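You operate a simulated robot arm through the tools that you are given. There is no shell and no other tool. Be economical: measure what you need, move in short steps, check, and stop when the job is done.

You run a simulated robot arm. Do the job below in one go: nothing can be reset, and whatever is moved stays where it is left.

JOB
Fetch the white overflow pipe and set it on top of the small shell.

The check looks at the end state, three seconds after you hand in, the way a careful person would. Anything else that was tipped, shoved, dropped, spilled or broken makes it a failure.

ROBOT AND FRAMES
A 7-joint arm with a two-finger parallel gripper, fixed in place. Base frame: the origin is at the foot of the arm, x ahead of it, y to its left, z up; the work surface is at about z = 0. Units: m, rad, N and s.
With the tool pointing down near the work surface it reaches from about 0.24 to 0.62 m from the base axis. Its first joint turns from -1.152 to 1.152 rad. Payload 2.6 kg.
The TCP is the grasp point between the finger pads, 0.03 m short of the fingertips. In the tool frame z runs along the fingers and y along their closing line. Largest opening 0.094 m; finger width 0.028, thickness 0.01; the body of the gripper, 0.05 by 0.096 m, starts 0.055 m behind the TCP.
Orientation is told as [roll, pitch, yaw] about the base's x, y, z axes, in that order, counted from this pose: with the fingers straight down and closing along the base's y, the tool's x points along the base's -x, its y along +y and its z along -z.

CONTROLS
- The arm moves only by the tool jog_arm. Its argument "commands" is a list of rows, each an object (a shift or turn left out is 0, a gripper value left out holds the last) with "jaw": the finger opening in m, from 0 to 0.094; "delta_pos": the shift along the base's x, y, z in m, a list of three; "rotation": the turn, a rotation vector about the base's x, y, z in rad, a list of three. In form: [{"jaw": jaw, "delta_pos": [x, y, z], "rotation": [rx, ry, rz]}, ...]. A call has 1 to 20 rows; each row is the pose to reach, as a shift and turn from the pose commanded when the call began. Each row takes 0.2 s and may step no farther than 0.05 m and 0.15 rad from the row before; otherwise, or with a gripper value out of range, the whole call is refused. A pose out of reach is approached as far as the arm can. The call stops where the force on the tool passes 40 N (or 10 N more than at its start, if that is more) or the arm is blocked; 0.2 s more then pass. Each finger travels about 0.072 m/s and halts on what it meets, pressing with about 34 N; the grip force reading is that of the motor and also rises with nothing between the fingers. The clock runs only during rows and for 0.2 s after the last one: add rows that repeat a pose to give the fingers time. The reply holds the time, the measured pose of the TCP, the force on the tool along the base axes, the opening and the grip force, in the units named above and with some noise, and new pictures: "views" is both (left out), scene, wrist or none.
- Cameras (640 x 400 px; columns grow to the right, rows downward): "scene" is fixed at [0.0414, 0.4394, 0.5854]; the picture's right is [-0.69, -0.72, 0.00], its down [-0.41, 0.39, -0.83] and it looks along [0.60, -0.57, -0.56] (base axes); focal length 276 px, centre (320, 200). "wrist" rides on the gripper at [-0.037, 0, -0.058] in the tool frame; the picture's right is [0.00, -1.00, 0.00], its down [0.97, 0.00, -0.24] and it looks along [0.24, 0.00, 0.97] (tool axes); focal length 218 px, centre (320, 200). There is no depth. A picture from a camera that has moved, and an enlarged one, comes with that camera's place and axes in the base frame and with its lens. The place of the scene camera against the robot may be out by one fixed shift of up to 0.025 m in any direction.
- close_up(camera, box): a new picture of the part [left, top, right, bottom] of that camera's present view, enlarged. No time passes.
- job_done(): hands the job in; it is judged then, once.

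Go step by step. Nothing tells you positions but the pictures and the camera data: compare them with the known pose of the tool, close in by small moves and look again before you grip or let go. The budget is 90 turns and 150 pictures, counting those below and the enlarged ones. Unless the task says otherwise, let go and move clear before handing in, and close with one line.

The tools are called after ">>>" by a JSON object that holds its "fn" and its "kwargs". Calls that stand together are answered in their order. jog_arm: Moves the arm, as the interface text tells. Its arguments: {"type":"object","properties":{"commands":{"type":"array"},"views":{"type":"string","enum":["both","scene","wrist","none"]}},"required":["commands"]} The other tools are called the same way: close_up (camera, box) takes an enlarged picture of a part of a camera's view; job_done () hands the job in.

At the start:

```text
clock: 0.0
tool_pos: [0.363, -0.0689, 0.3069]
orientation: [-0.001, 0.0, 0.0]
contact_force: [-0.6, 0.1, -0.2]
grip_width: 0.094
grip_force: 0.1
```

scene: 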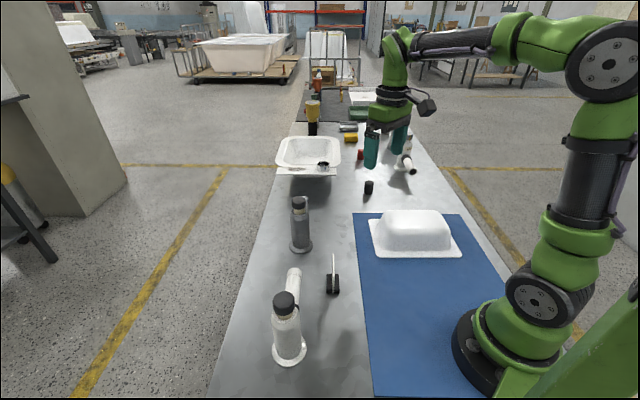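
wrist: 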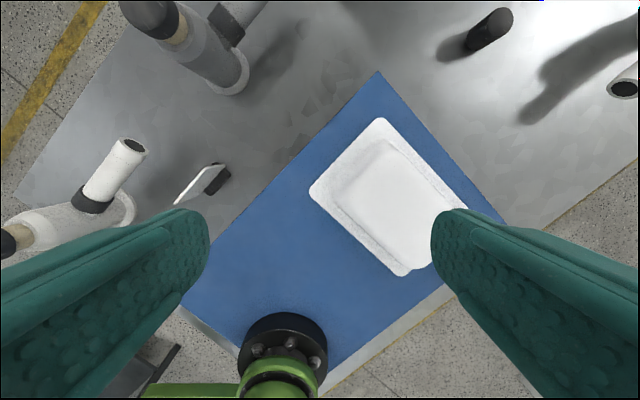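

I see a blue mat with a white moulded shell upside down, a white branched pipe fitting, a grey one, and further items near the gripper. I'll take enlarged pictures to identify them.

>>> {"fn": "close_up", "kwargs": {"camera": "scene", "box": [220, 180, 380, 380]}}

>>> {"fn": "close_up", "kwargs": {"camera": "scene", "box": [270, 80, 430, 200]}}

>>> {"fn": "close_up", "kwargs": {"camera": "wrist", "box": [0, 0, 320, 270]}}

>>> {"fn": "close_up", "kwargs": {"camera": "scene", "box": [350, 190, 480, 270]}}

```text
2.00 times, centred on (300, 280) of scene
camera zoom: at [0.0414, 0.4394, 0.5854], right [-0.69, -0.72, 0.0], down [-0.41, 0.39, -0.83], along [0.6, -0.57, -0.56], focal length 552 px, centre (360, 40)
```

zoom: 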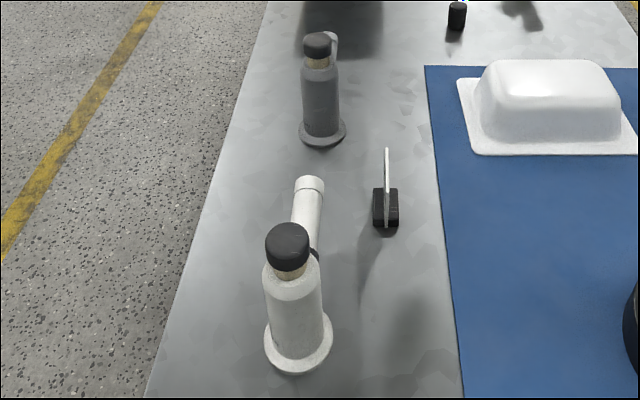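

```text
3.33 times, centred on (350, 140) of scene
camera zoom: at [0.0414, 0.4394, 0.5854], right [-0.69, -0.72, 0.0], down [-0.41, 0.39, -0.83], along [0.6, -0.57, -0.56], focal length 920 px, centre (220, 400)
```

zoom: 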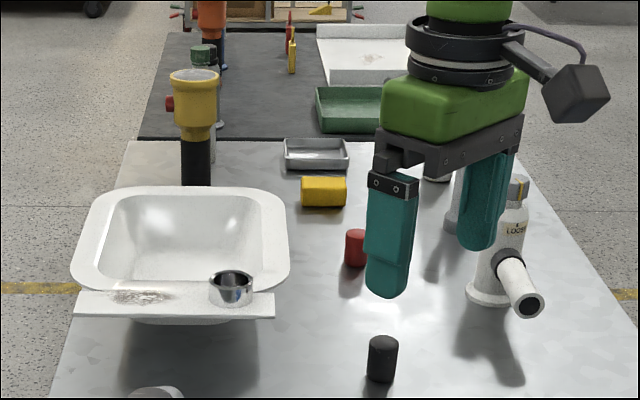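

```text
1.48 times, centred on (160, 135) of wrist
camera zoom: at [0.3989, -0.0699, 0.3645], right [0.0, -1.0, 0.0], down [-0.97, 0.0, 0.24], along [-0.24, 0.0, -0.97], focal length 323 px, centre (557, 296)
```

zoom: 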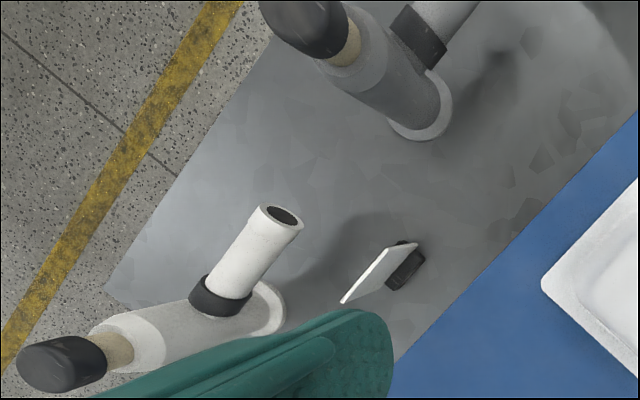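

```text
4.92 times, centred on (415, 230) of scene
camera zoom: at [0.0414, 0.4394, 0.5854], right [-0.69, -0.72, 0.0], down [-0.41, 0.39, -0.83], along [0.6, -0.57, -0.56], focal length 1359 px, centre (-148, 52)
```

zoom: 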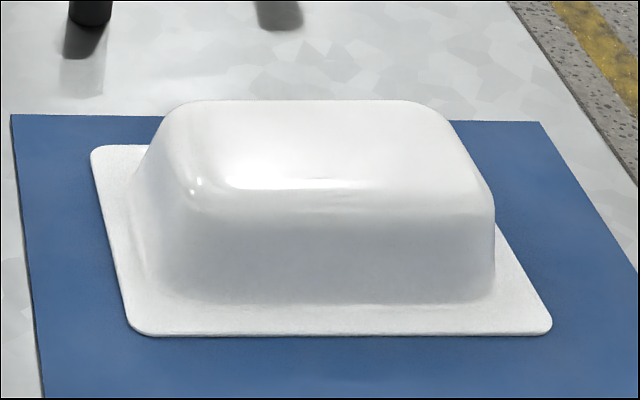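

The near white fitting (flanged base about (0.30, 0.28), capped top near 0.185 m) looks like the overflow pipe. The upturned white shell is near (0.28, -0.18). I'll look from above at the fitting.

>>> {"fn": "jog_arm", "kwargs": {"commands": [{"jaw": 0.094, "delta_pos": [-0.01, 0.05, 0.02]}, {"delta_pos": [-0.03, 0.1, 0.04]}, {"delta_pos": [-0.05, 0.15, 0.06]}, {"delta_pos": [-0.07, 0.2, 0.06]}, {"delta_pos": [-0.09, 0.25, 0.06]}, {"delta_pos": [-0.09, 0.28, 0.06]}, {"delta_pos": [-0.09, 0.28, 0.06]}]}}

```text
refused: row 1 steps farther than a row can; nothing moved
```

>>> {"fn": "jog_arm", "kwargs": {"commands": [{"jaw": 0.094, "delta_pos": [-0.01, 0.04, 0.01]}, {"delta_pos": [-0.02, 0.08, 0.02]}, {"delta_pos": [-0.03, 0.12, 0.03]}, {"delta_pos": [-0.04, 0.16, 0.04]}, {"delta_pos": [-0.05, 0.2, 0.05]}, {"delta_pos": [-0.06, 0.24, 0.06]}, {"delta_pos": [-0.07, 0.28, 0.06]}, {"delta_pos": [-0.07, 0.28, 0.06]}]}}

```text
clock: 1.8
tool_pos: [0.289, 0.2112, 0.3643]
orientation: [0.0, 0.0, 0.001]
contact_force: [-0.1, 0.7, -0.6]
grip_width: 0.094
grip_force: 0.1
camera wrist: at [0.325, 0.21, 0.423], right [0.0, -1.0, 0.0], down [-0.97, 0.0, 0.24], along [-0.24, 0.0, -0.97], focal length 218 px, centre (320, 200)
```

scene: 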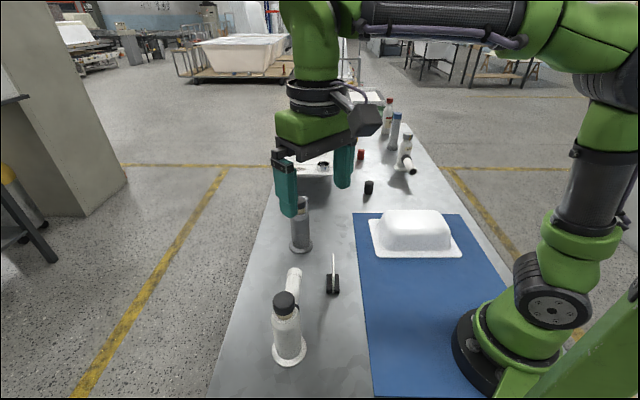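
wrist: 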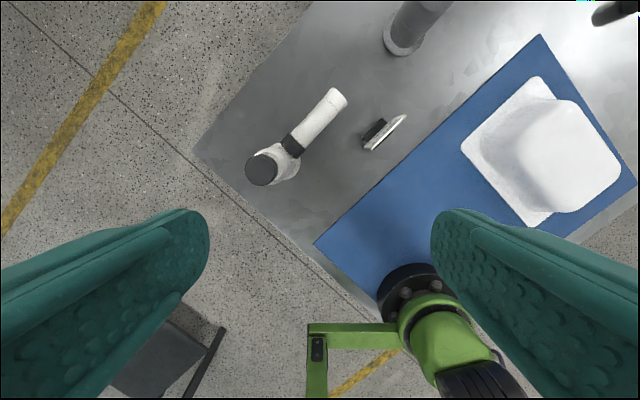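

The fitting stands clear with its branch pointing +x,-y. I'll enlarge both white candidates to decide which it is and measure it.

>>> {"fn": "close_up", "kwargs": {"camera": "scene", "box": [335, 80, 435, 180]}}

>>> {"fn": "close_up", "kwargs": {"camera": "wrist", "box": [220, 70, 380, 200]}}

>>> {"fn": "close_up", "kwargs": {"camera": "scene", "box": [250, 260, 330, 370]}}

```text
4.00 times, centred on (385, 130) of scene
camera zoom: at [0.0413, 0.4395, 0.5854], right [-0.69, -0.72, 0.0], down [-0.41, 0.39, -0.83], along [0.6, -0.57, -0.56], focal length 1104 px, centre (60, 480)
```

zoom: 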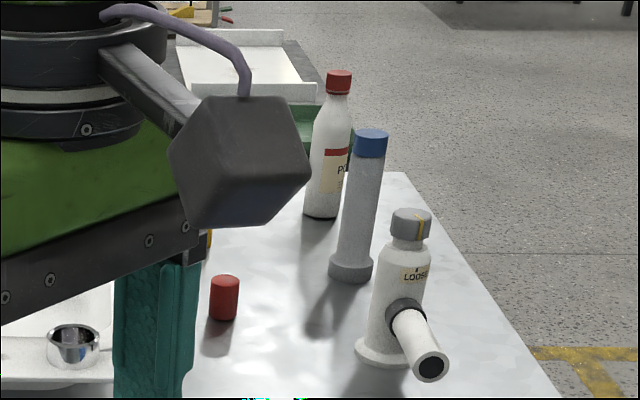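

```text
3.08 times, centred on (300, 135) of wrist
camera zoom: at [0.325, 0.21, 0.423], right [0.0, -1.0, 0.0], down [-0.97, 0.0, 0.24], along [-0.24, 0.0, -0.97], focal length 672 px, centre (382, 400)
```

zoom: 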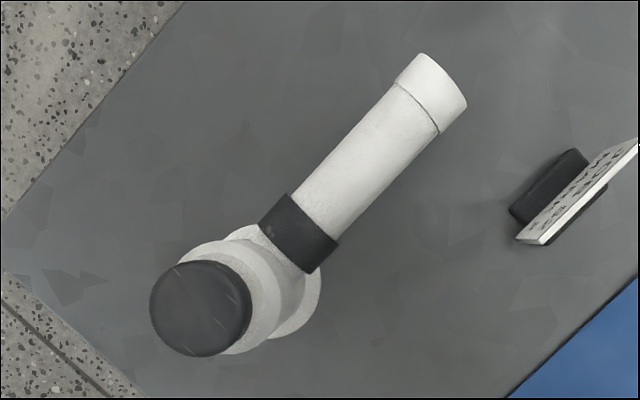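

```text
3.64 times, centred on (290, 315) of scene
camera zoom: at [0.0413, 0.4395, 0.5854], right [-0.69, -0.72, 0.0], down [-0.41, 0.39, -0.83], along [0.6, -0.57, -0.56], focal length 1004 px, centre (429, -218)
```

zoom: 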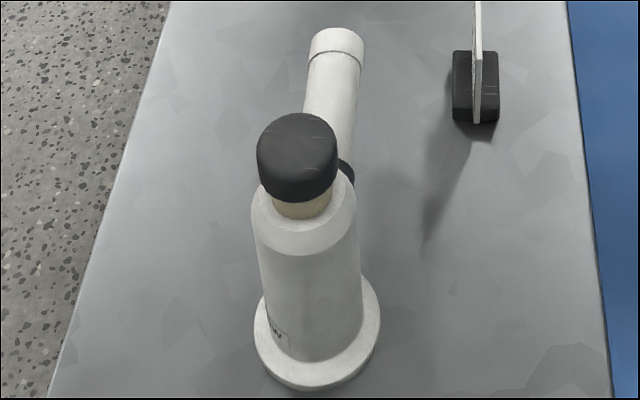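

There is a little sign with writing, and labels on the fittings. I want to read these before choosing.

>>> {"fn": "close_up", "kwargs": {"camera": "wrist", "box": [350, 100, 420, 160]}}

>>> {"fn": "jog_arm", "kwargs": {"commands": [{"delta_pos": [0.03, 0, -0.02], "rotation": [-0.1, 0.1, 0]}, {"delta_pos": [0.06, 0, -0.04], "rotation": [-0.2, 0.2, 0]}, {"delta_pos": [0.09, 0, -0.06], "rotation": [-0.3, 0.3, 0]}, {"delta_pos": [0.12, 0, -0.08], "rotation": [-0.4, 0.4, 0]}, {"delta_pos": [0.15, 0, -0.1], "rotation": [-0.5, 0.5, 0]}, {"delta_pos": [0.15, 0, -0.1], "rotation": [-0.5, 0.5, 0]}]}}

```text
6.67 times, centred on (385, 130) of wrist
camera zoom: at [0.325, 0.21, 0.423], right [0.0, -1.0, 0.0], down [-0.97, 0.0, 0.24], along [-0.24, 0.0, -0.97], focal length 1455 px, centre (-113, 667)
```

zoom: 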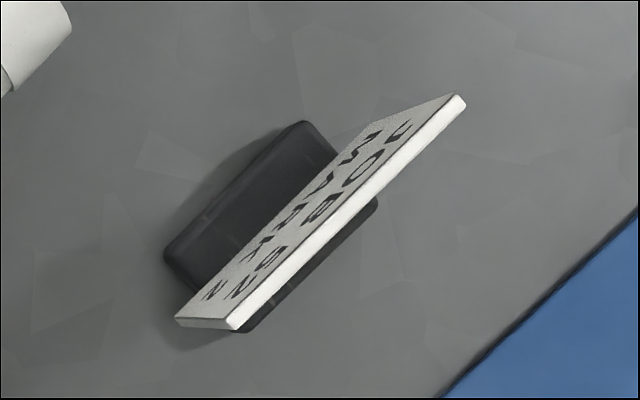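

```text
clock: 3.2
tool_pos: [0.3836, 0.1457, 0.2876]
orientation: [-0.5, 0.417, -0.104]
contact_force: [-0.6, -0.2, 0.2]
grip_width: 0.0939
grip_force: 0.1
out of reach, approached as far as the arm can: row 4, 5, 6
camera wrist: at [0.4391, 0.1673, 0.3206], right [0.1, -0.89, 0.44], down [-0.79, 0.2, 0.59], along [-0.61, -0.4, -0.68], focal length 218 px, centre (320, 200)
```

scene: 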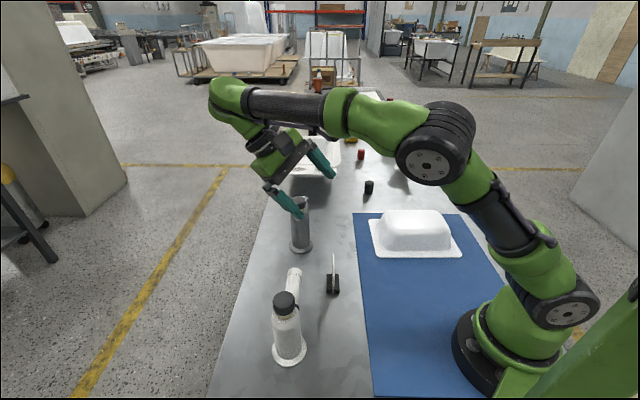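
wrist: 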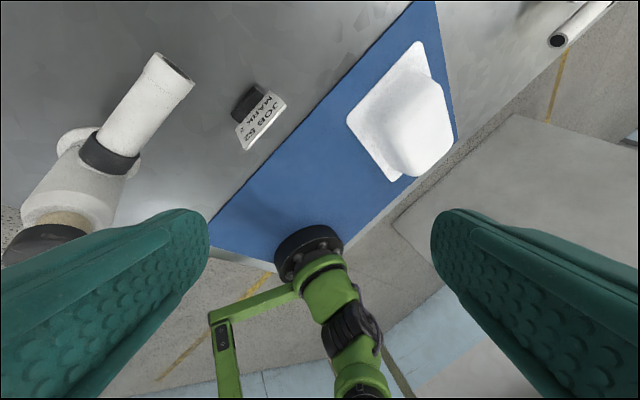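

The sign reads "JOB 52 MARK 2". I'll check the labels on the near fitting from here.

>>> {"fn": "close_up", "kwargs": {"camera": "wrist", "box": [0, 40, 200, 270]}}

>>> {"fn": "close_up", "kwargs": {"camera": "scene", "box": [310, 135, 430, 210]}}

>>> {"fn": "close_up", "kwargs": {"camera": "scene", "box": [275, 180, 325, 255]}}

```text
1.74 times, centred on (100, 155) of wrist
camera zoom: at [0.4391, 0.1673, 0.3206], right [0.1, -0.89, 0.44], down [-0.79, 0.2, 0.59], along [-0.61, -0.4, -0.68], focal length 380 px, centre (703, 278)
```

zoom: 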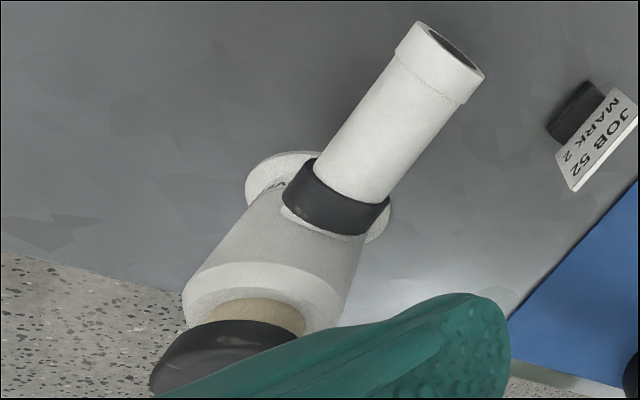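

```text
5.33 times, centred on (370, 172) of scene
camera zoom: at [0.0413, 0.4395, 0.5854], right [-0.69, -0.72, 0.0], down [-0.41, 0.39, -0.83], along [0.6, -0.57, -0.56], focal length 1472 px, centre (53, 347)
```

zoom: 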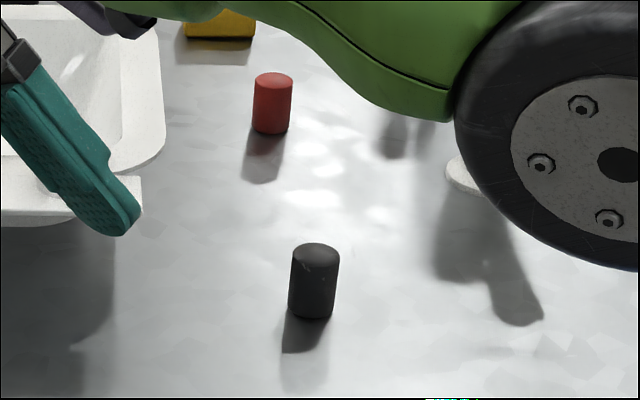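

```text
5.33 times, centred on (300, 218) of scene
camera zoom: at [0.0413, 0.4395, 0.5854], right [-0.69, -0.72, 0.0], down [-0.41, 0.39, -0.83], along [0.6, -0.57, -0.56], focal length 1472 px, centre (427, 107)
```

zoom: 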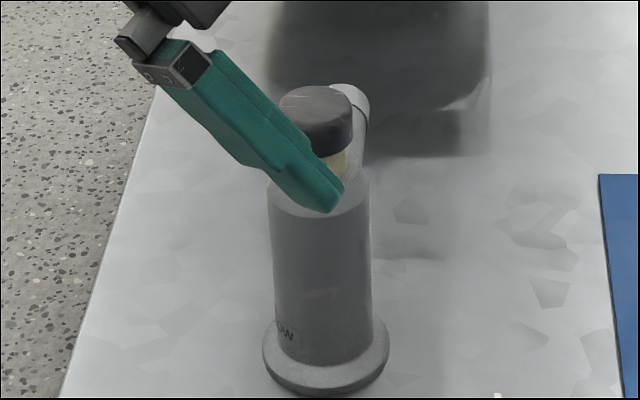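

The label on the grey one ends in "…OW", so these fittings are the overflow pipes, and the near white one is my target (the far one reads "LOOSE" and is out of reach). Its axis is near (0.297, 0.282), the cap top near 0.156 m and the branch nearly level at about 0.06 m. I'll right the tool above it.

>>> {"fn": "jog_arm", "kwargs": {"commands": [{"delta_pos": [-0.02, 0.02, 0.02], "rotation": [0.1, -0.09, 0]}, {"delta_pos": [-0.04, 0.04, 0.03], "rotation": [0.2, -0.18, 0]}, {"delta_pos": [-0.06, 0.06, 0.03], "rotation": [0.3, -0.27, 0]}, {"delta_pos": [-0.08, 0.08, 0.03], "rotation": [0.4, -0.36, 0]}, {"delta_pos": [-0.08, 0.1, 0.03], "rotation": [0.48, -0.43, 0]}, {"delta_pos": [-0.08, 0.1, 0.03], "rotation": [0.48, -0.43, 0]}], "views": "none"}}

```text
clock: 4.6
tool_pos: [0.3026, 0.2445, 0.3153]
orientation: [0.007, 0.0, 0.002]
contact_force: [0.5, 0.2, 0.8]
grip_width: 0.094
grip_force: 0.1
```

The tool is upright again; now I turn it so the fingers close across the branch and move over the pipe.

>>> {"fn": "jog_arm", "kwargs": {"commands": [{"rotation": [-0.007, 0, -0.14]}, {"rotation": [-0.007, 0, -0.28]}, {"rotation": [-0.007, 0, -0.42]}, {"rotation": [-0.007, 0, -0.56], "delta_pos": [-0.003, 0.02, 0]}, {"rotation": [-0.007, 0, -0.7], "delta_pos": [-0.006, 0.037, 0]}, {"rotation": [-0.007, 0, -0.785], "delta_pos": [-0.006, 0.037, -0.03]}, {"rotation": [-0.007, 0, -0.785], "delta_pos": [-0.006, 0.037, -0.04]}, {"rotation": [-0.007, 0, -0.785], "delta_pos": [-0.006, 0.037, -0.04]}]}}

```text
clock: 6.4
tool_pos: [0.2978, 0.2789, 0.2778]
orientation: [0.002, 0.001, -0.785]
contact_force: [-0.4, 1.0, 0.1]
grip_width: 0.0938
grip_force: 0.0
camera wrist: at [0.3225, 0.2527, 0.3341], right [-0.71, -0.71, 0.0], down [-0.69, 0.69, 0.24], along [-0.17, 0.17, -0.97], focal length 218 px, centre (320, 200)
```

scene: 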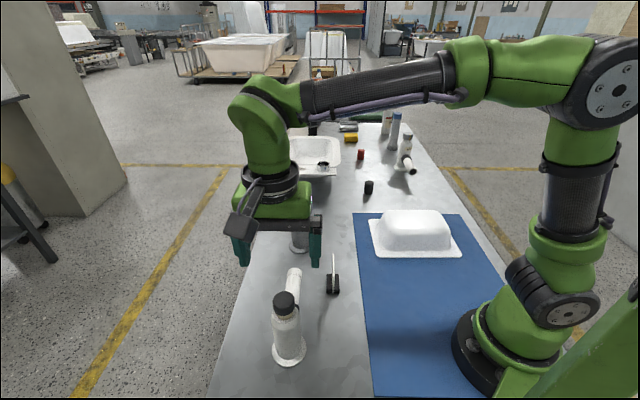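
wrist: 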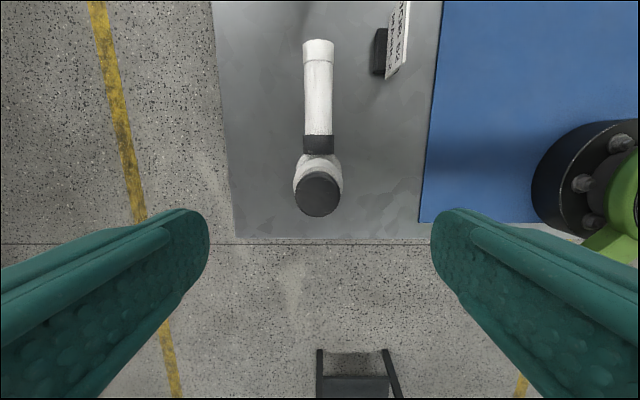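

The pipe is centred between the fingers with the branch pointing away. I descend to straddle the cap and look.

>>> {"fn": "jog_arm", "kwargs": {"commands": [{"delta_pos": [0.001, 0.002, -0.04]}, {"delta_pos": [0.001, 0.002, -0.08]}, {"delta_pos": [0.001, 0.002, -0.12]}, {"delta_pos": [0.001, 0.002, -0.12]}]}}

>>> {"fn": "close_up", "kwargs": {"camera": "scene", "box": [230, 230, 350, 370]}}

```text
clock: 7.4
tool_pos: [0.297, 0.2827, 0.1535]
orientation: [0.001, 0.001, -0.783]
contact_force: [0.1, 0.5, 0.1]
grip_width: 0.0943
grip_force: 0.1
camera wrist: at [0.3232, 0.2563, 0.2111], right [-0.71, -0.71, 0.0], down [-0.69, 0.68, 0.24], along [-0.17, 0.17, -0.97], focal length 218 px, centre (320, 200)
```

scene: 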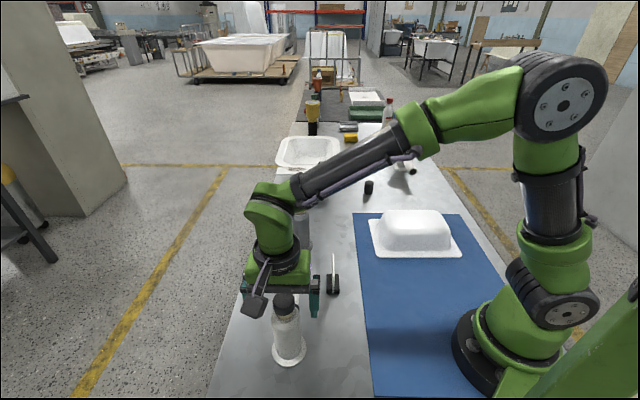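
wrist: 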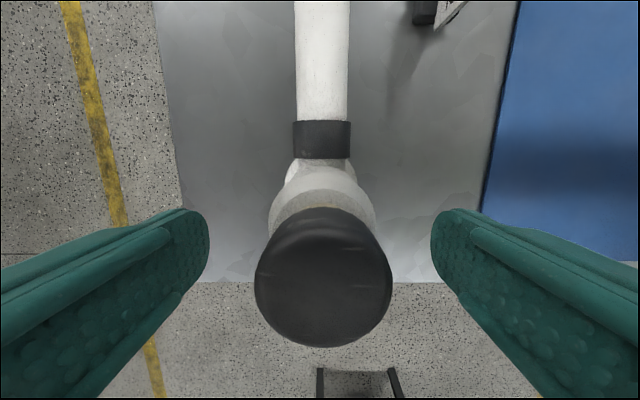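

```text
2.86 times, centred on (290, 300) of scene
camera zoom: at [0.0414, 0.4394, 0.5854], right [-0.69, -0.72, 0.0], down [-0.41, 0.39, -0.83], along [0.6, -0.57, -0.56], focal length 788 px, centre (406, -86)
```

zoom: 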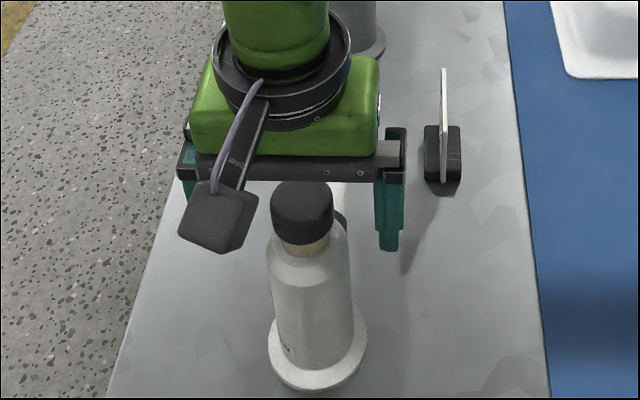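

Cap top comes out at about 0.152 m, body 0.057 m wide and straight up to about 0.097 m. I lower to TCP 0.109, where the palm still clears the cap, and look before closing.

>>> {"fn": "jog_arm", "kwargs": {"commands": [{"delta_pos": [0, -0.001, -0.02]}, {"delta_pos": [0, -0.001, -0.035]}, {"delta_pos": [0, -0.001, -0.0445]}, {"delta_pos": [0, -0.001, -0.0445]}]}}

>>> {"fn": "close_up", "kwargs": {"camera": "scene", "box": [240, 260, 340, 370]}}

```text
clock: 8.4
tool_pos: [0.2983, 0.2811, 0.1098]
orientation: [0.002, -0.001, -0.783]
contact_force: [0.0, 0.8, -0.1]
grip_width: 0.0938
grip_force: 0.0
camera wrist: at [0.3234, 0.2548, 0.1673], right [-0.71, -0.71, 0.0], down [-0.69, 0.68, 0.24], along [-0.17, 0.17, -0.97], focal length 218 px, centre (320, 200)
```

scene: 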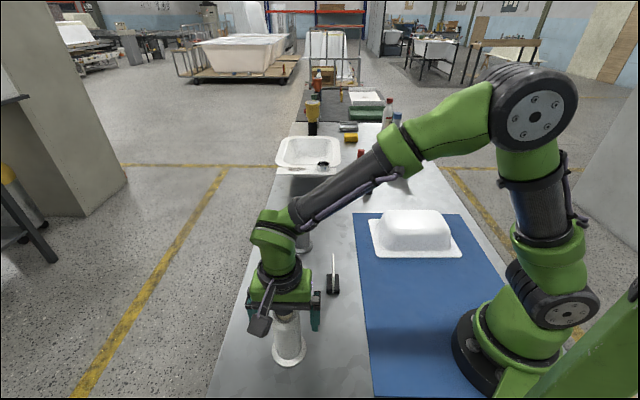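
wrist: 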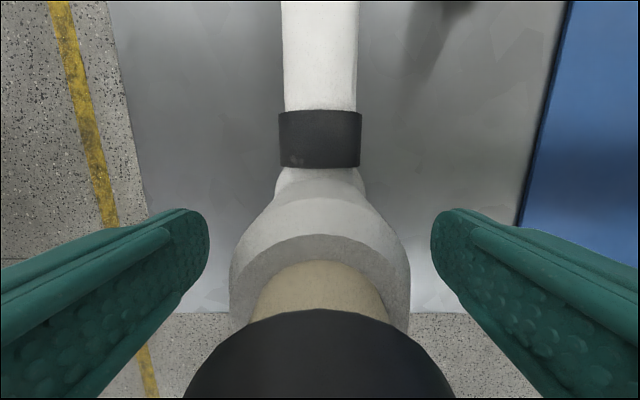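

```text
3.64 times, centred on (290, 315) of scene
camera zoom: at [0.0414, 0.4394, 0.5854], right [-0.69, -0.72, 0.0], down [-0.41, 0.39, -0.83], along [0.6, -0.57, -0.56], focal length 1004 px, centre (429, -218)
```

zoom: 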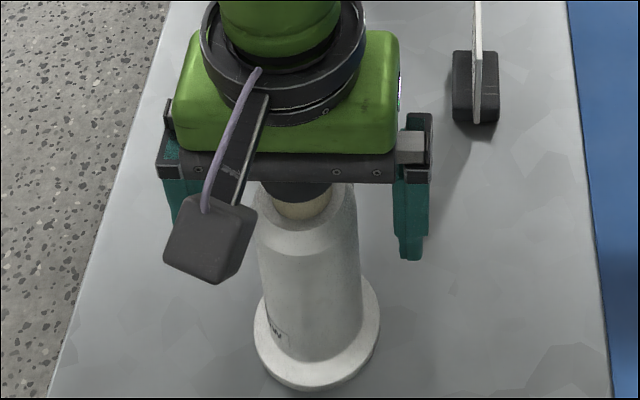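

Everything is centred with clearance. I lower 4 mm more and close.

>>> {"fn": "jog_arm", "kwargs": {"commands": [{"delta_pos": [0, 0, -0.004]}, {"delta_pos": [0, 0, -0.004], "jaw": 0.066}, {"delta_pos": [0, 0, -0.004], "jaw": 0.055}, {"delta_pos": [0, 0, -0.004], "jaw": 0.04}, {"delta_pos": [0, 0, -0.004], "jaw": 0.02}, {"delta_pos": [0, 0, -0.004], "jaw": 0.02}]}}

```text
clock: 9.8
tool_pos: [0.2992, 0.2833, 0.1071]
orientation: [0.004, -0.001, -0.784]
contact_force: [-6.9, -3.7, 32.4]
grip_width: 0.0521
grip_force: 34.1
camera wrist: at [0.3239, 0.2548, 0.1648], right [-0.71, -0.71, 0.0], down [-0.69, 0.68, 0.24], along [-0.17, 0.17, -0.97], focal length 218 px, centre (320, 200)
```

scene: 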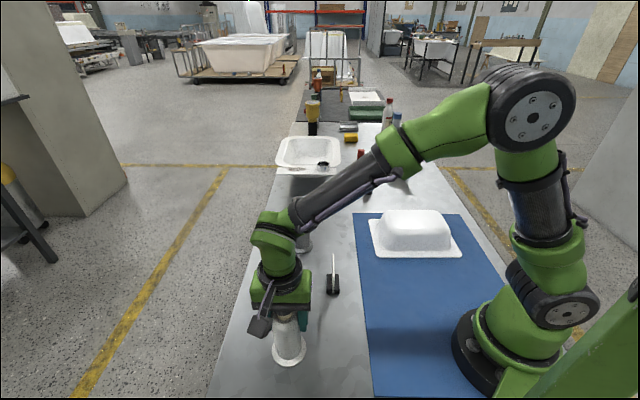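
wrist: 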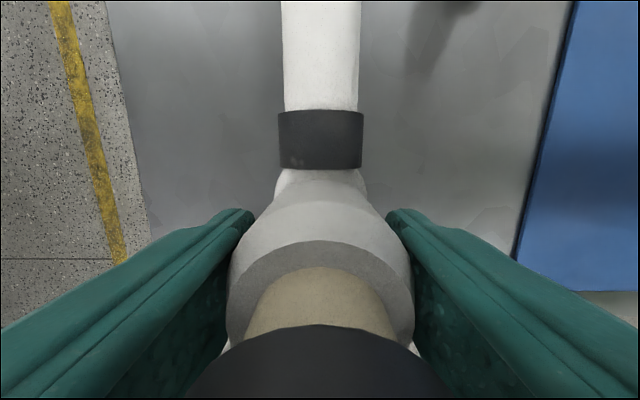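

Gripped at 0.052 m, but there is an upward force of 32 N, maybe the shoulder wedging or the cap touching. I'll raise by a few mm and see how it changes.

>>> {"fn": "jog_arm", "kwargs": {"commands": [{"delta_pos": [0, 0, 0.003]}, {"delta_pos": [0, 0, 0.003]}]}}

>>> {"fn": "close_up", "kwargs": {"camera": "scene", "box": [240, 260, 340, 370]}}

```text
clock: 10.4
tool_pos: [0.2971, 0.2816, 0.1093]
orientation: [-0.001, 0.001, -0.782]
contact_force: [0.5, -0.5, 0.0]
grip_width: 0.0523
grip_force: 34.1
camera wrist: at [0.3234, 0.2544, 0.1663], right [-0.71, -0.71, 0.0], down [-0.69, 0.68, 0.24], along [-0.17, 0.17, -0.97], focal length 218 px, centre (320, 200)
```

scene: 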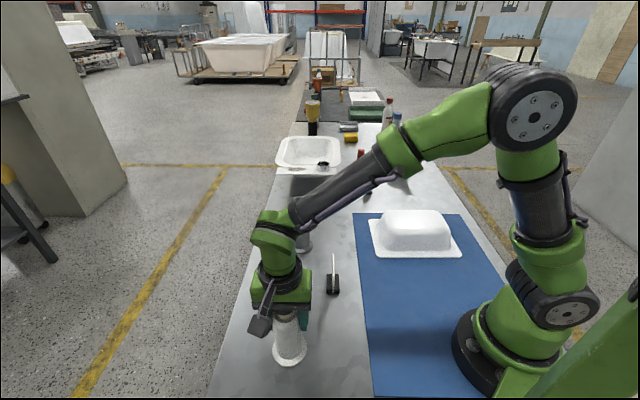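
wrist: 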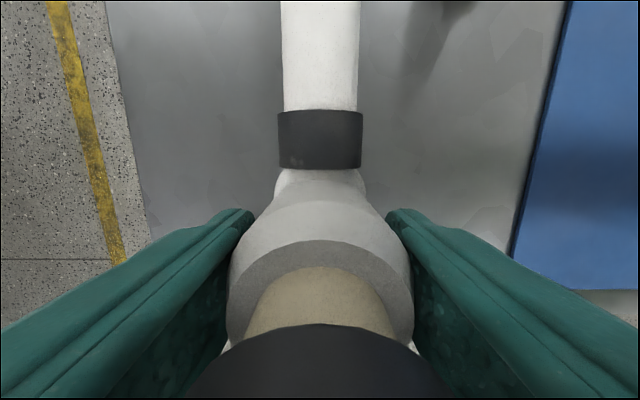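

```text
3.64 times, centred on (290, 315) of scene
camera zoom: at [0.0414, 0.4394, 0.5854], right [-0.69, -0.72, 0.0], down [-0.41, 0.39, -0.83], along [0.6, -0.57, -0.56], focal length 1004 px, centre (429, -218)
```

zoom: 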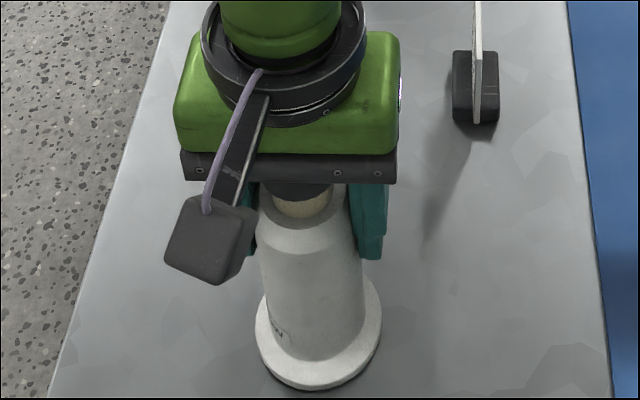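

Force is now zero and the grip unchanged. Lift a centimetre as a test.

>>> {"fn": "jog_arm", "kwargs": {"commands": [{"delta_pos": [0, 0, 0.005]}, {"delta_pos": [0, 0, 0.012]}, {"delta_pos": [0, 0, 0.02]}, {"delta_pos": [0, 0, 0.02]}, {"delta_pos": [0, 0, 0.02]}]}}

>>> {"fn": "close_up", "kwargs": {"camera": "scene", "box": [240, 260, 340, 370]}}

```text
clock: 11.6
tool_pos: [0.2982, 0.2834, 0.1307]
orientation: [0.001, 0.0, -0.781]
contact_force: [0.2, -1.0, 0.9]
grip_width: 0.0521
grip_force: 34.1
camera wrist: at [0.3235, 0.2557, 0.1879], right [-0.71, -0.71, 0.0], down [-0.69, 0.68, 0.24], along [-0.17, 0.17, -0.97], focal length 218 px, centre (320, 200)
```

scene: 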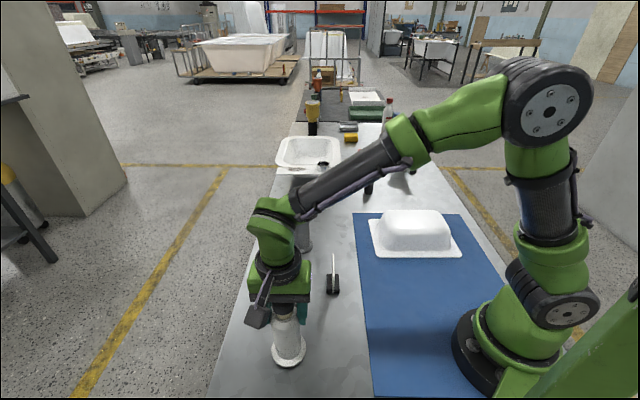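
wrist: 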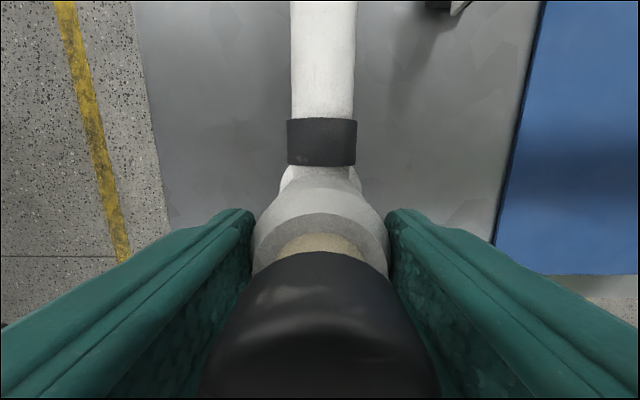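

```text
3.64 times, centred on (290, 315) of scene
camera zoom: at [0.0414, 0.4394, 0.5854], right [-0.69, -0.72, 0.0], down [-0.41, 0.39, -0.83], along [0.6, -0.57, -0.56], focal length 1004 px, centre (429, -218)
```

zoom: 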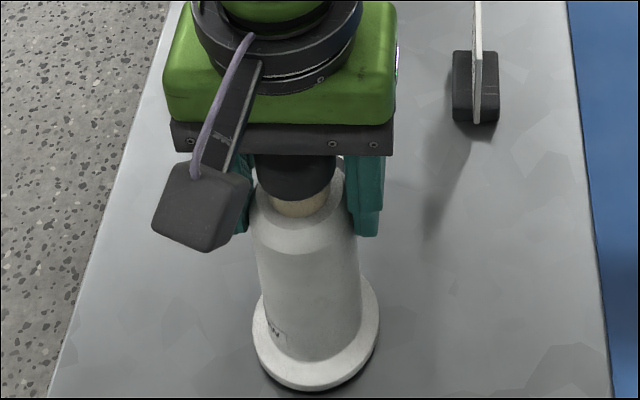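

The pipe slid out of the pads: the collar is now about 22 mm farther from the camera, and the pipe is still on the table. I'll open, go back down just short of the cap, regrip, and read the force during a tiny lift.

>>> {"fn": "jog_arm", "kwargs": {"commands": [{"jaw": 0.07}, {"jaw": 0.09}, {"delta_pos": [-0.0005, -0.001, -0.012]}, {"delta_pos": [-0.0005, -0.001, -0.0225]}, {"delta_pos": [-0.0005, -0.001, -0.0225]}]}}

>>> {"fn": "close_up", "kwargs": {"camera": "scene", "box": [240, 260, 340, 370]}}

>>> {"fn": "jog_arm", "kwargs": {"commands": [{"jaw": 0.06}, {"jaw": 0.04}, {"jaw": 0.0}, {"jaw": 0.0}], "views": "none"}}

>>> {"fn": "jog_arm", "kwargs": {"commands": [{"delta_pos": [0, 0, 0.003]}], "views": "none"}}

>>> {"fn": "jog_arm", "kwargs": {"commands": [{"delta_pos": [0, 0, 0.003]}], "views": "wrist"}}

```text
clock: 12.8
tool_pos: [0.2974, 0.2794, 0.1082]
orientation: [0.001, 0.0, -0.784]
contact_force: [-1.2, 0.0, -0.8]
grip_width: 0.0898
grip_force: 0.0
camera wrist: at [0.3239, 0.2535, 0.1657], right [-0.71, -0.71, 0.0], down [-0.69, 0.68, 0.24], along [-0.17, 0.17, -0.97], focal length 218 px, centre (320, 200)
```

scene: 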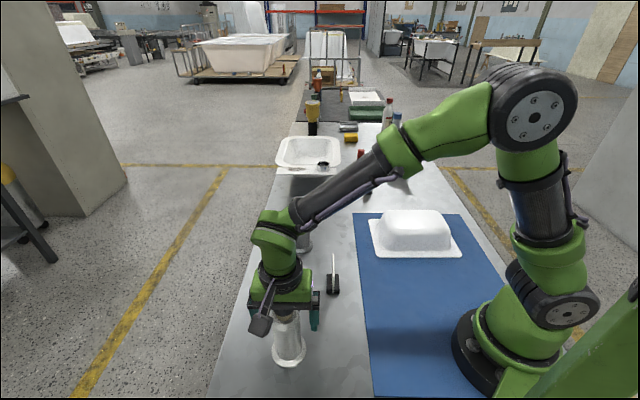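
wrist: 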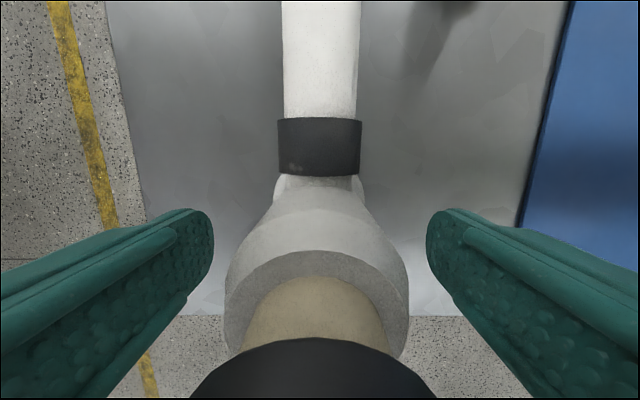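

```text
3.64 times, centred on (290, 315) of scene
camera zoom: at [0.0414, 0.4394, 0.5854], right [-0.69, -0.72, 0.0], down [-0.41, 0.39, -0.83], along [0.6, -0.57, -0.56], focal length 1004 px, centre (429, -218)
```

zoom: 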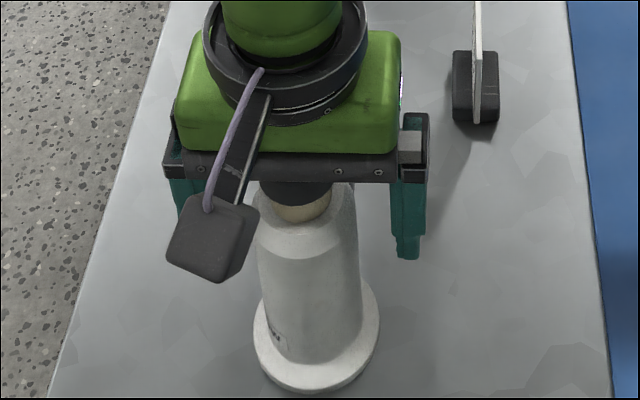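

```text
clock: 13.8
tool_pos: [0.2982, 0.2801, 0.1083]
orientation: [0.001, 0.0, -0.784]
contact_force: [0.6, 0.3, -0.1]
grip_width: 0.0531
grip_force: 33.7
```

```text
clock: 14.2
tool_pos: [0.2983, 0.2813, 0.1113]
orientation: [0.002, 0.002, -0.781]
contact_force: [0.6, 0.1, -2.0]
grip_width: 0.0531
grip_force: 34.3
```

```text
clock: 14.6
tool_pos: [0.299, 0.2811, 0.1141]
orientation: [0.0, 0.0, -0.784]
contact_force: [0.0, -0.3, -2.0]
grip_width: 0.0532
grip_force: 34.1
camera wrist: at [0.3232, 0.2536, 0.1719], right [-0.71, -0.71, 0.0], down [-0.69, 0.68, 0.24], along [-0.17, 0.17, -0.97], focal length 218 px, centre (320, 200)
```

wrist: 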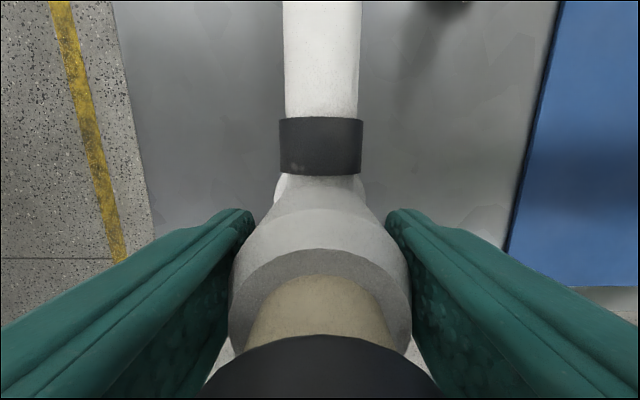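

Now it reads a steady -2 N and the pipe keeps its place relative to the gripper, so it is carried. I lift slowly further.

>>> {"fn": "jog_arm", "kwargs": {"commands": [{"delta_pos": [0, 0, 0.003]}, {"delta_pos": [0, 0, 0.006]}, {"delta_pos": [0, 0, 0.009]}, {"delta_pos": [0, 0, 0.009]}]}}

>>> {"fn": "close_up", "kwargs": {"camera": "scene", "box": [240, 260, 340, 370]}}

```text
clock: 15.6
tool_pos: [0.2984, 0.2813, 0.1237]
orientation: [0.003, 0.002, -0.782]
contact_force: [0.7, -0.1, -1.5]
grip_width: 0.0529
grip_force: 33.6
camera wrist: at [0.3237, 0.2538, 0.1814], right [-0.71, -0.71, 0.0], down [-0.69, 0.68, 0.24], along [-0.17, 0.17, -0.97], focal length 218 px, centre (320, 200)
```

scene: 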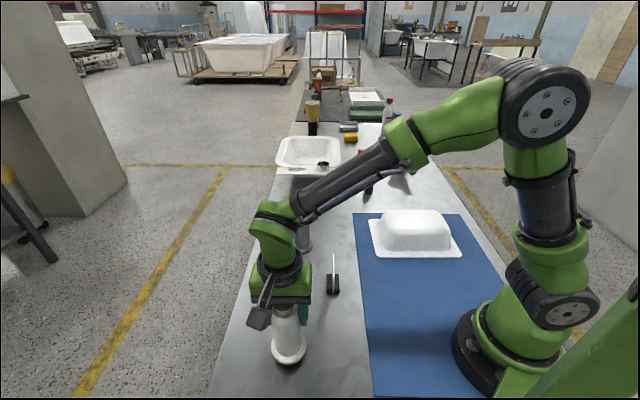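
wrist: 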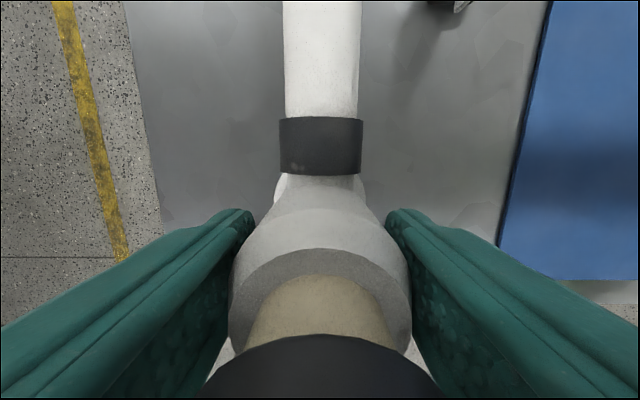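

```text
3.64 times, centred on (290, 315) of scene
camera zoom: at [0.0414, 0.4394, 0.5854], right [-0.69, -0.72, 0.0], down [-0.41, 0.39, -0.83], along [0.6, -0.57, -0.56], focal length 1004 px, centre (429, -218)
```

zoom: 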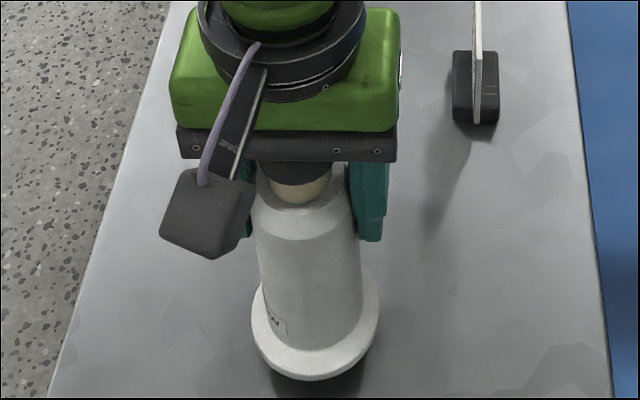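

It's lifted about 1.5 cm cleanly with no slip. I raise it further gently, watching for drift.

>>> {"fn": "jog_arm", "kwargs": {"commands": [{"delta_pos": [0, 0, 0.007]}, {"delta_pos": [0, 0, 0.017]}, {"delta_pos": [0, 0, 0.027]}, {"delta_pos": [0, 0, 0.037]}, {"delta_pos": [0, 0, 0.047]}, {"delta_pos": [0, 0, 0.057]}, {"delta_pos": [0, 0, 0.067]}, {"delta_pos": [0, 0, 0.077]}, {"delta_pos": [0, 0, 0.084]}, {"delta_pos": [0, 0, 0.084]}]}}

```text
clock: 17.8
tool_pos: [0.2967, 0.2806, 0.2073]
orientation: [0.004, -0.001, -0.784]
contact_force: [0.9, 0.3, -0.6]
grip_width: 0.0529
grip_force: 33.5
camera wrist: at [0.3228, 0.2538, 0.2657], right [-0.7, -0.71, 0.0], down [-0.69, 0.68, 0.24], along [-0.17, 0.17, -0.97], focal length 218 px, centre (320, 200)
```

scene: 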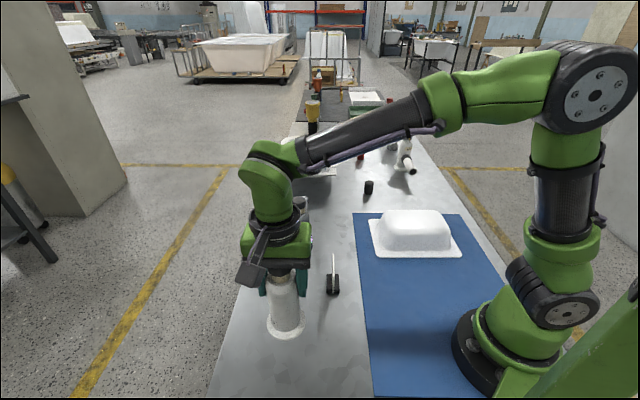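
wrist: 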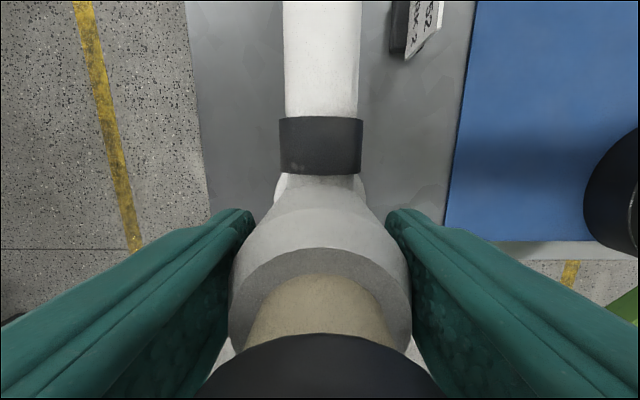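

It's held firmly with its bottom at about 0.10 m. I raise 2 cm more and carry it toward the shell, pausing short to measure the shell.

>>> {"fn": "jog_arm", "kwargs": {"commands": [{"delta_pos": [0, 0, 0.01]}, {"delta_pos": [0, 0, 0.02]}, {"delta_pos": [0, -0.015, 0.025]}, {"delta_pos": [0, -0.035, 0.03]}, {"delta_pos": [0, -0.06, 0.03]}, {"delta_pos": [0, -0.085, 0.03]}, {"delta_pos": [0, -0.11, 0.03]}, {"delta_pos": [0, -0.135, 0.03]}, {"delta_pos": [0, -0.16, 0.03]}, {"delta_pos": [0, -0.185, 0.03]}, {"delta_pos": [0, -0.21, 0.03]}, {"delta_pos": [0, -0.235, 0.03]}, {"delta_pos": [0, -0.26, 0.03]}, {"delta_pos": [0, -0.275, 0.03]}, {"delta_pos": [0, -0.28, 0.03]}, {"delta_pos": [0, -0.28, 0.03]}]}}

```text
clock: 21.2
tool_pos: [0.2968, 0.003, 0.2354]
orientation: [0.002, 0.0, -0.781]
contact_force: [0.3, -0.1, -2.3]
grip_width: 0.0529
grip_force: 34.1
camera wrist: at [0.3221, -0.0249, 0.2938], right [-0.71, -0.71, 0.0], down [-0.69, 0.68, 0.24], along [-0.17, 0.17, -0.97], focal length 218 px, centre (320, 200)
```

scene: 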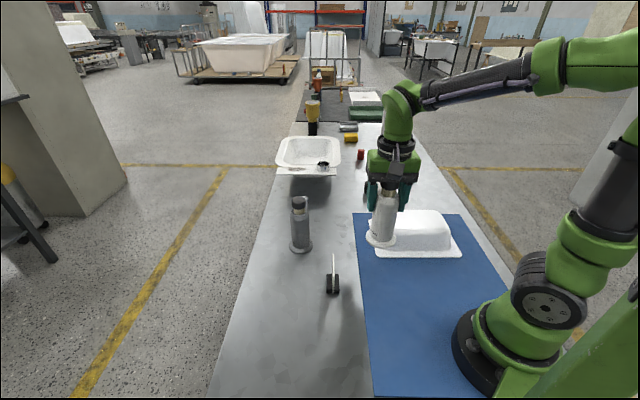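
wrist: 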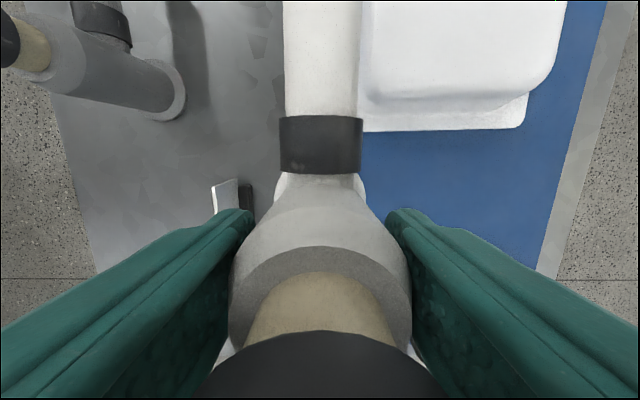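

The shell is square to this view. I enlarge it to find its top edges and height.

>>> {"fn": "close_up", "kwargs": {"camera": "wrist", "box": [350, 0, 640, 180]}}

>>> {"fn": "close_up", "kwargs": {"camera": "scene", "box": [340, 170, 480, 270]}}

```text
2.21 times, centred on (495, 90) of wrist
camera zoom: at [0.3221, -0.0249, 0.2938], right [-0.71, -0.71, 0.0], down [-0.69, 0.68, 0.24], along [-0.17, 0.17, -0.97], focal length 482 px, centre (-66, 443)
```

zoom: 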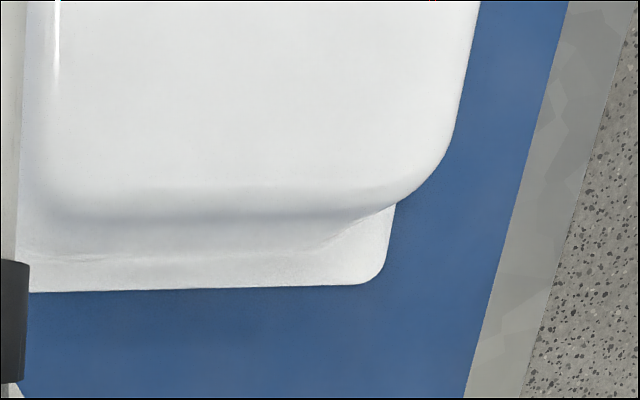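

```text
4.00 times, centred on (410, 220) of scene
camera zoom: at [0.0414, 0.4394, 0.5854], right [-0.69, -0.72, 0.0], down [-0.41, 0.39, -0.83], along [0.6, -0.57, -0.56], focal length 1104 px, centre (-40, 120)
```

zoom: 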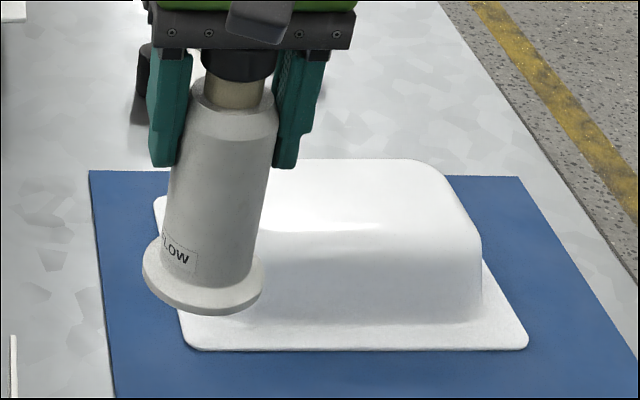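

The label shows "…FLOW", confirming the pipe. The shell top is centred near (0.300, -0.191), about 0.06–0.07 m high. I'll move above it at the same height.

>>> {"fn": "jog_arm", "kwargs": {"commands": [{"delta_pos": [0, -0.015, 0]}, {"delta_pos": [0.001, -0.04, 0]}, {"delta_pos": [0.002, -0.065, 0]}, {"delta_pos": [0.003, -0.09, 0]}, {"delta_pos": [0.004, -0.115, 0]}, {"delta_pos": [0.0044, -0.14, 0]}, {"delta_pos": [0.0044, -0.165, 0]}, {"delta_pos": [0.0044, -0.185, 0]}, {"delta_pos": [0.0044, -0.195, 0]}, {"delta_pos": [0.0044, -0.195, 0]}]}}

>>> {"fn": "close_up", "kwargs": {"camera": "scene", "box": [340, 140, 500, 270]}}

```text
clock: 23.4
tool_pos: [0.303, -0.1946, 0.2361]
orientation: [0.002, -0.001, -0.784]
contact_force: [0.3, 0.4, -1.7]
grip_width: 0.0527
grip_force: 34.0
camera wrist: at [0.3277, -0.2213, 0.2936], right [-0.71, -0.71, 0.0], down [-0.69, 0.68, 0.24], along [-0.17, 0.17, -0.97], focal length 218 px, centre (320, 200)
```

scene: 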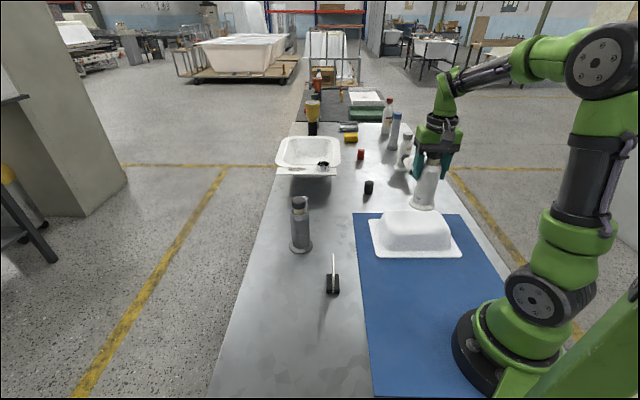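
wrist: 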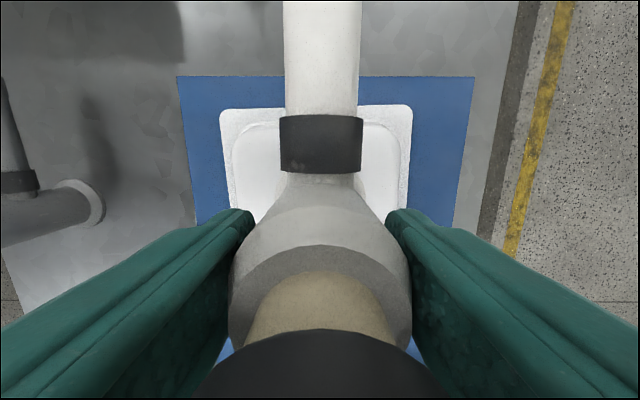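

```text
3.08 times, centred on (420, 205) of scene
camera zoom: at [0.0414, 0.4394, 0.5854], right [-0.69, -0.72, 0.0], down [-0.41, 0.39, -0.83], along [0.6, -0.57, -0.56], focal length 849 px, centre (12, 185)
```

zoom: 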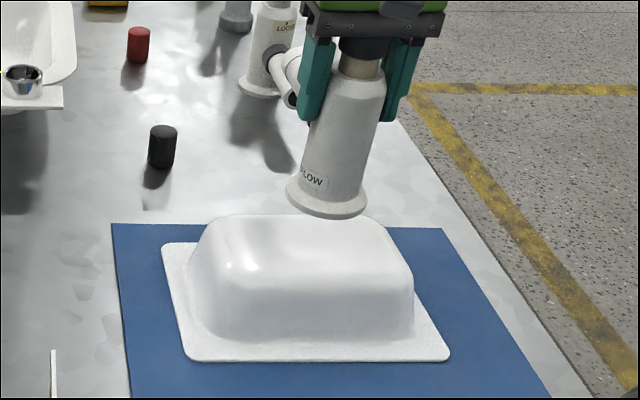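

The pipe is centred over the shell within a few mm. I descend to about 1.5 cm above the top and check.

>>> {"fn": "jog_arm", "kwargs": {"commands": [{"delta_pos": [0.001, 0.001, -0.015]}, {"delta_pos": [0.001, 0.001, -0.03]}, {"delta_pos": [0.001, 0.001, -0.045]}, {"delta_pos": [0.001, 0.001, -0.045]}]}}

>>> {"fn": "close_up", "kwargs": {"camera": "scene", "box": [355, 150, 475, 265]}}

```text
clock: 24.4
tool_pos: [0.3024, -0.1922, 0.1931]
orientation: [0.001, 0.001, -0.783]
contact_force: [0.0, 0.6, -1.2]
grip_width: 0.0526
grip_force: 33.7
camera wrist: at [0.3274, -0.2198, 0.2504], right [-0.71, -0.71, 0.0], down [-0.69, 0.68, 0.24], along [-0.17, 0.17, -0.97], focal length 218 px, centre (320, 200)
```

scene: 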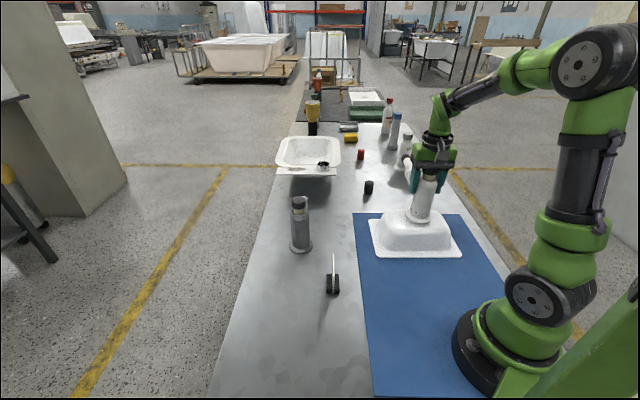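
wrist: 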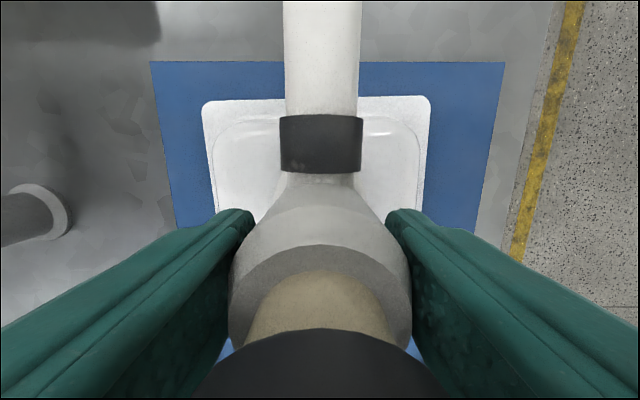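

```text
3.48 times, centred on (415, 208) of scene
camera zoom: at [0.0414, 0.4394, 0.5854], right [-0.69, -0.72, 0.0], down [-0.41, 0.39, -0.83], along [0.6, -0.57, -0.56], focal length 960 px, centre (-10, 174)
```

zoom: 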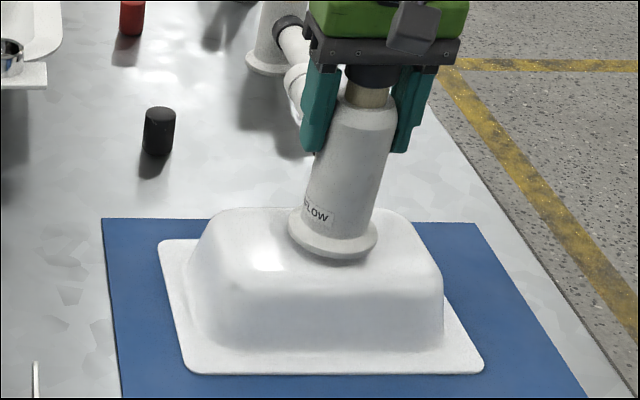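

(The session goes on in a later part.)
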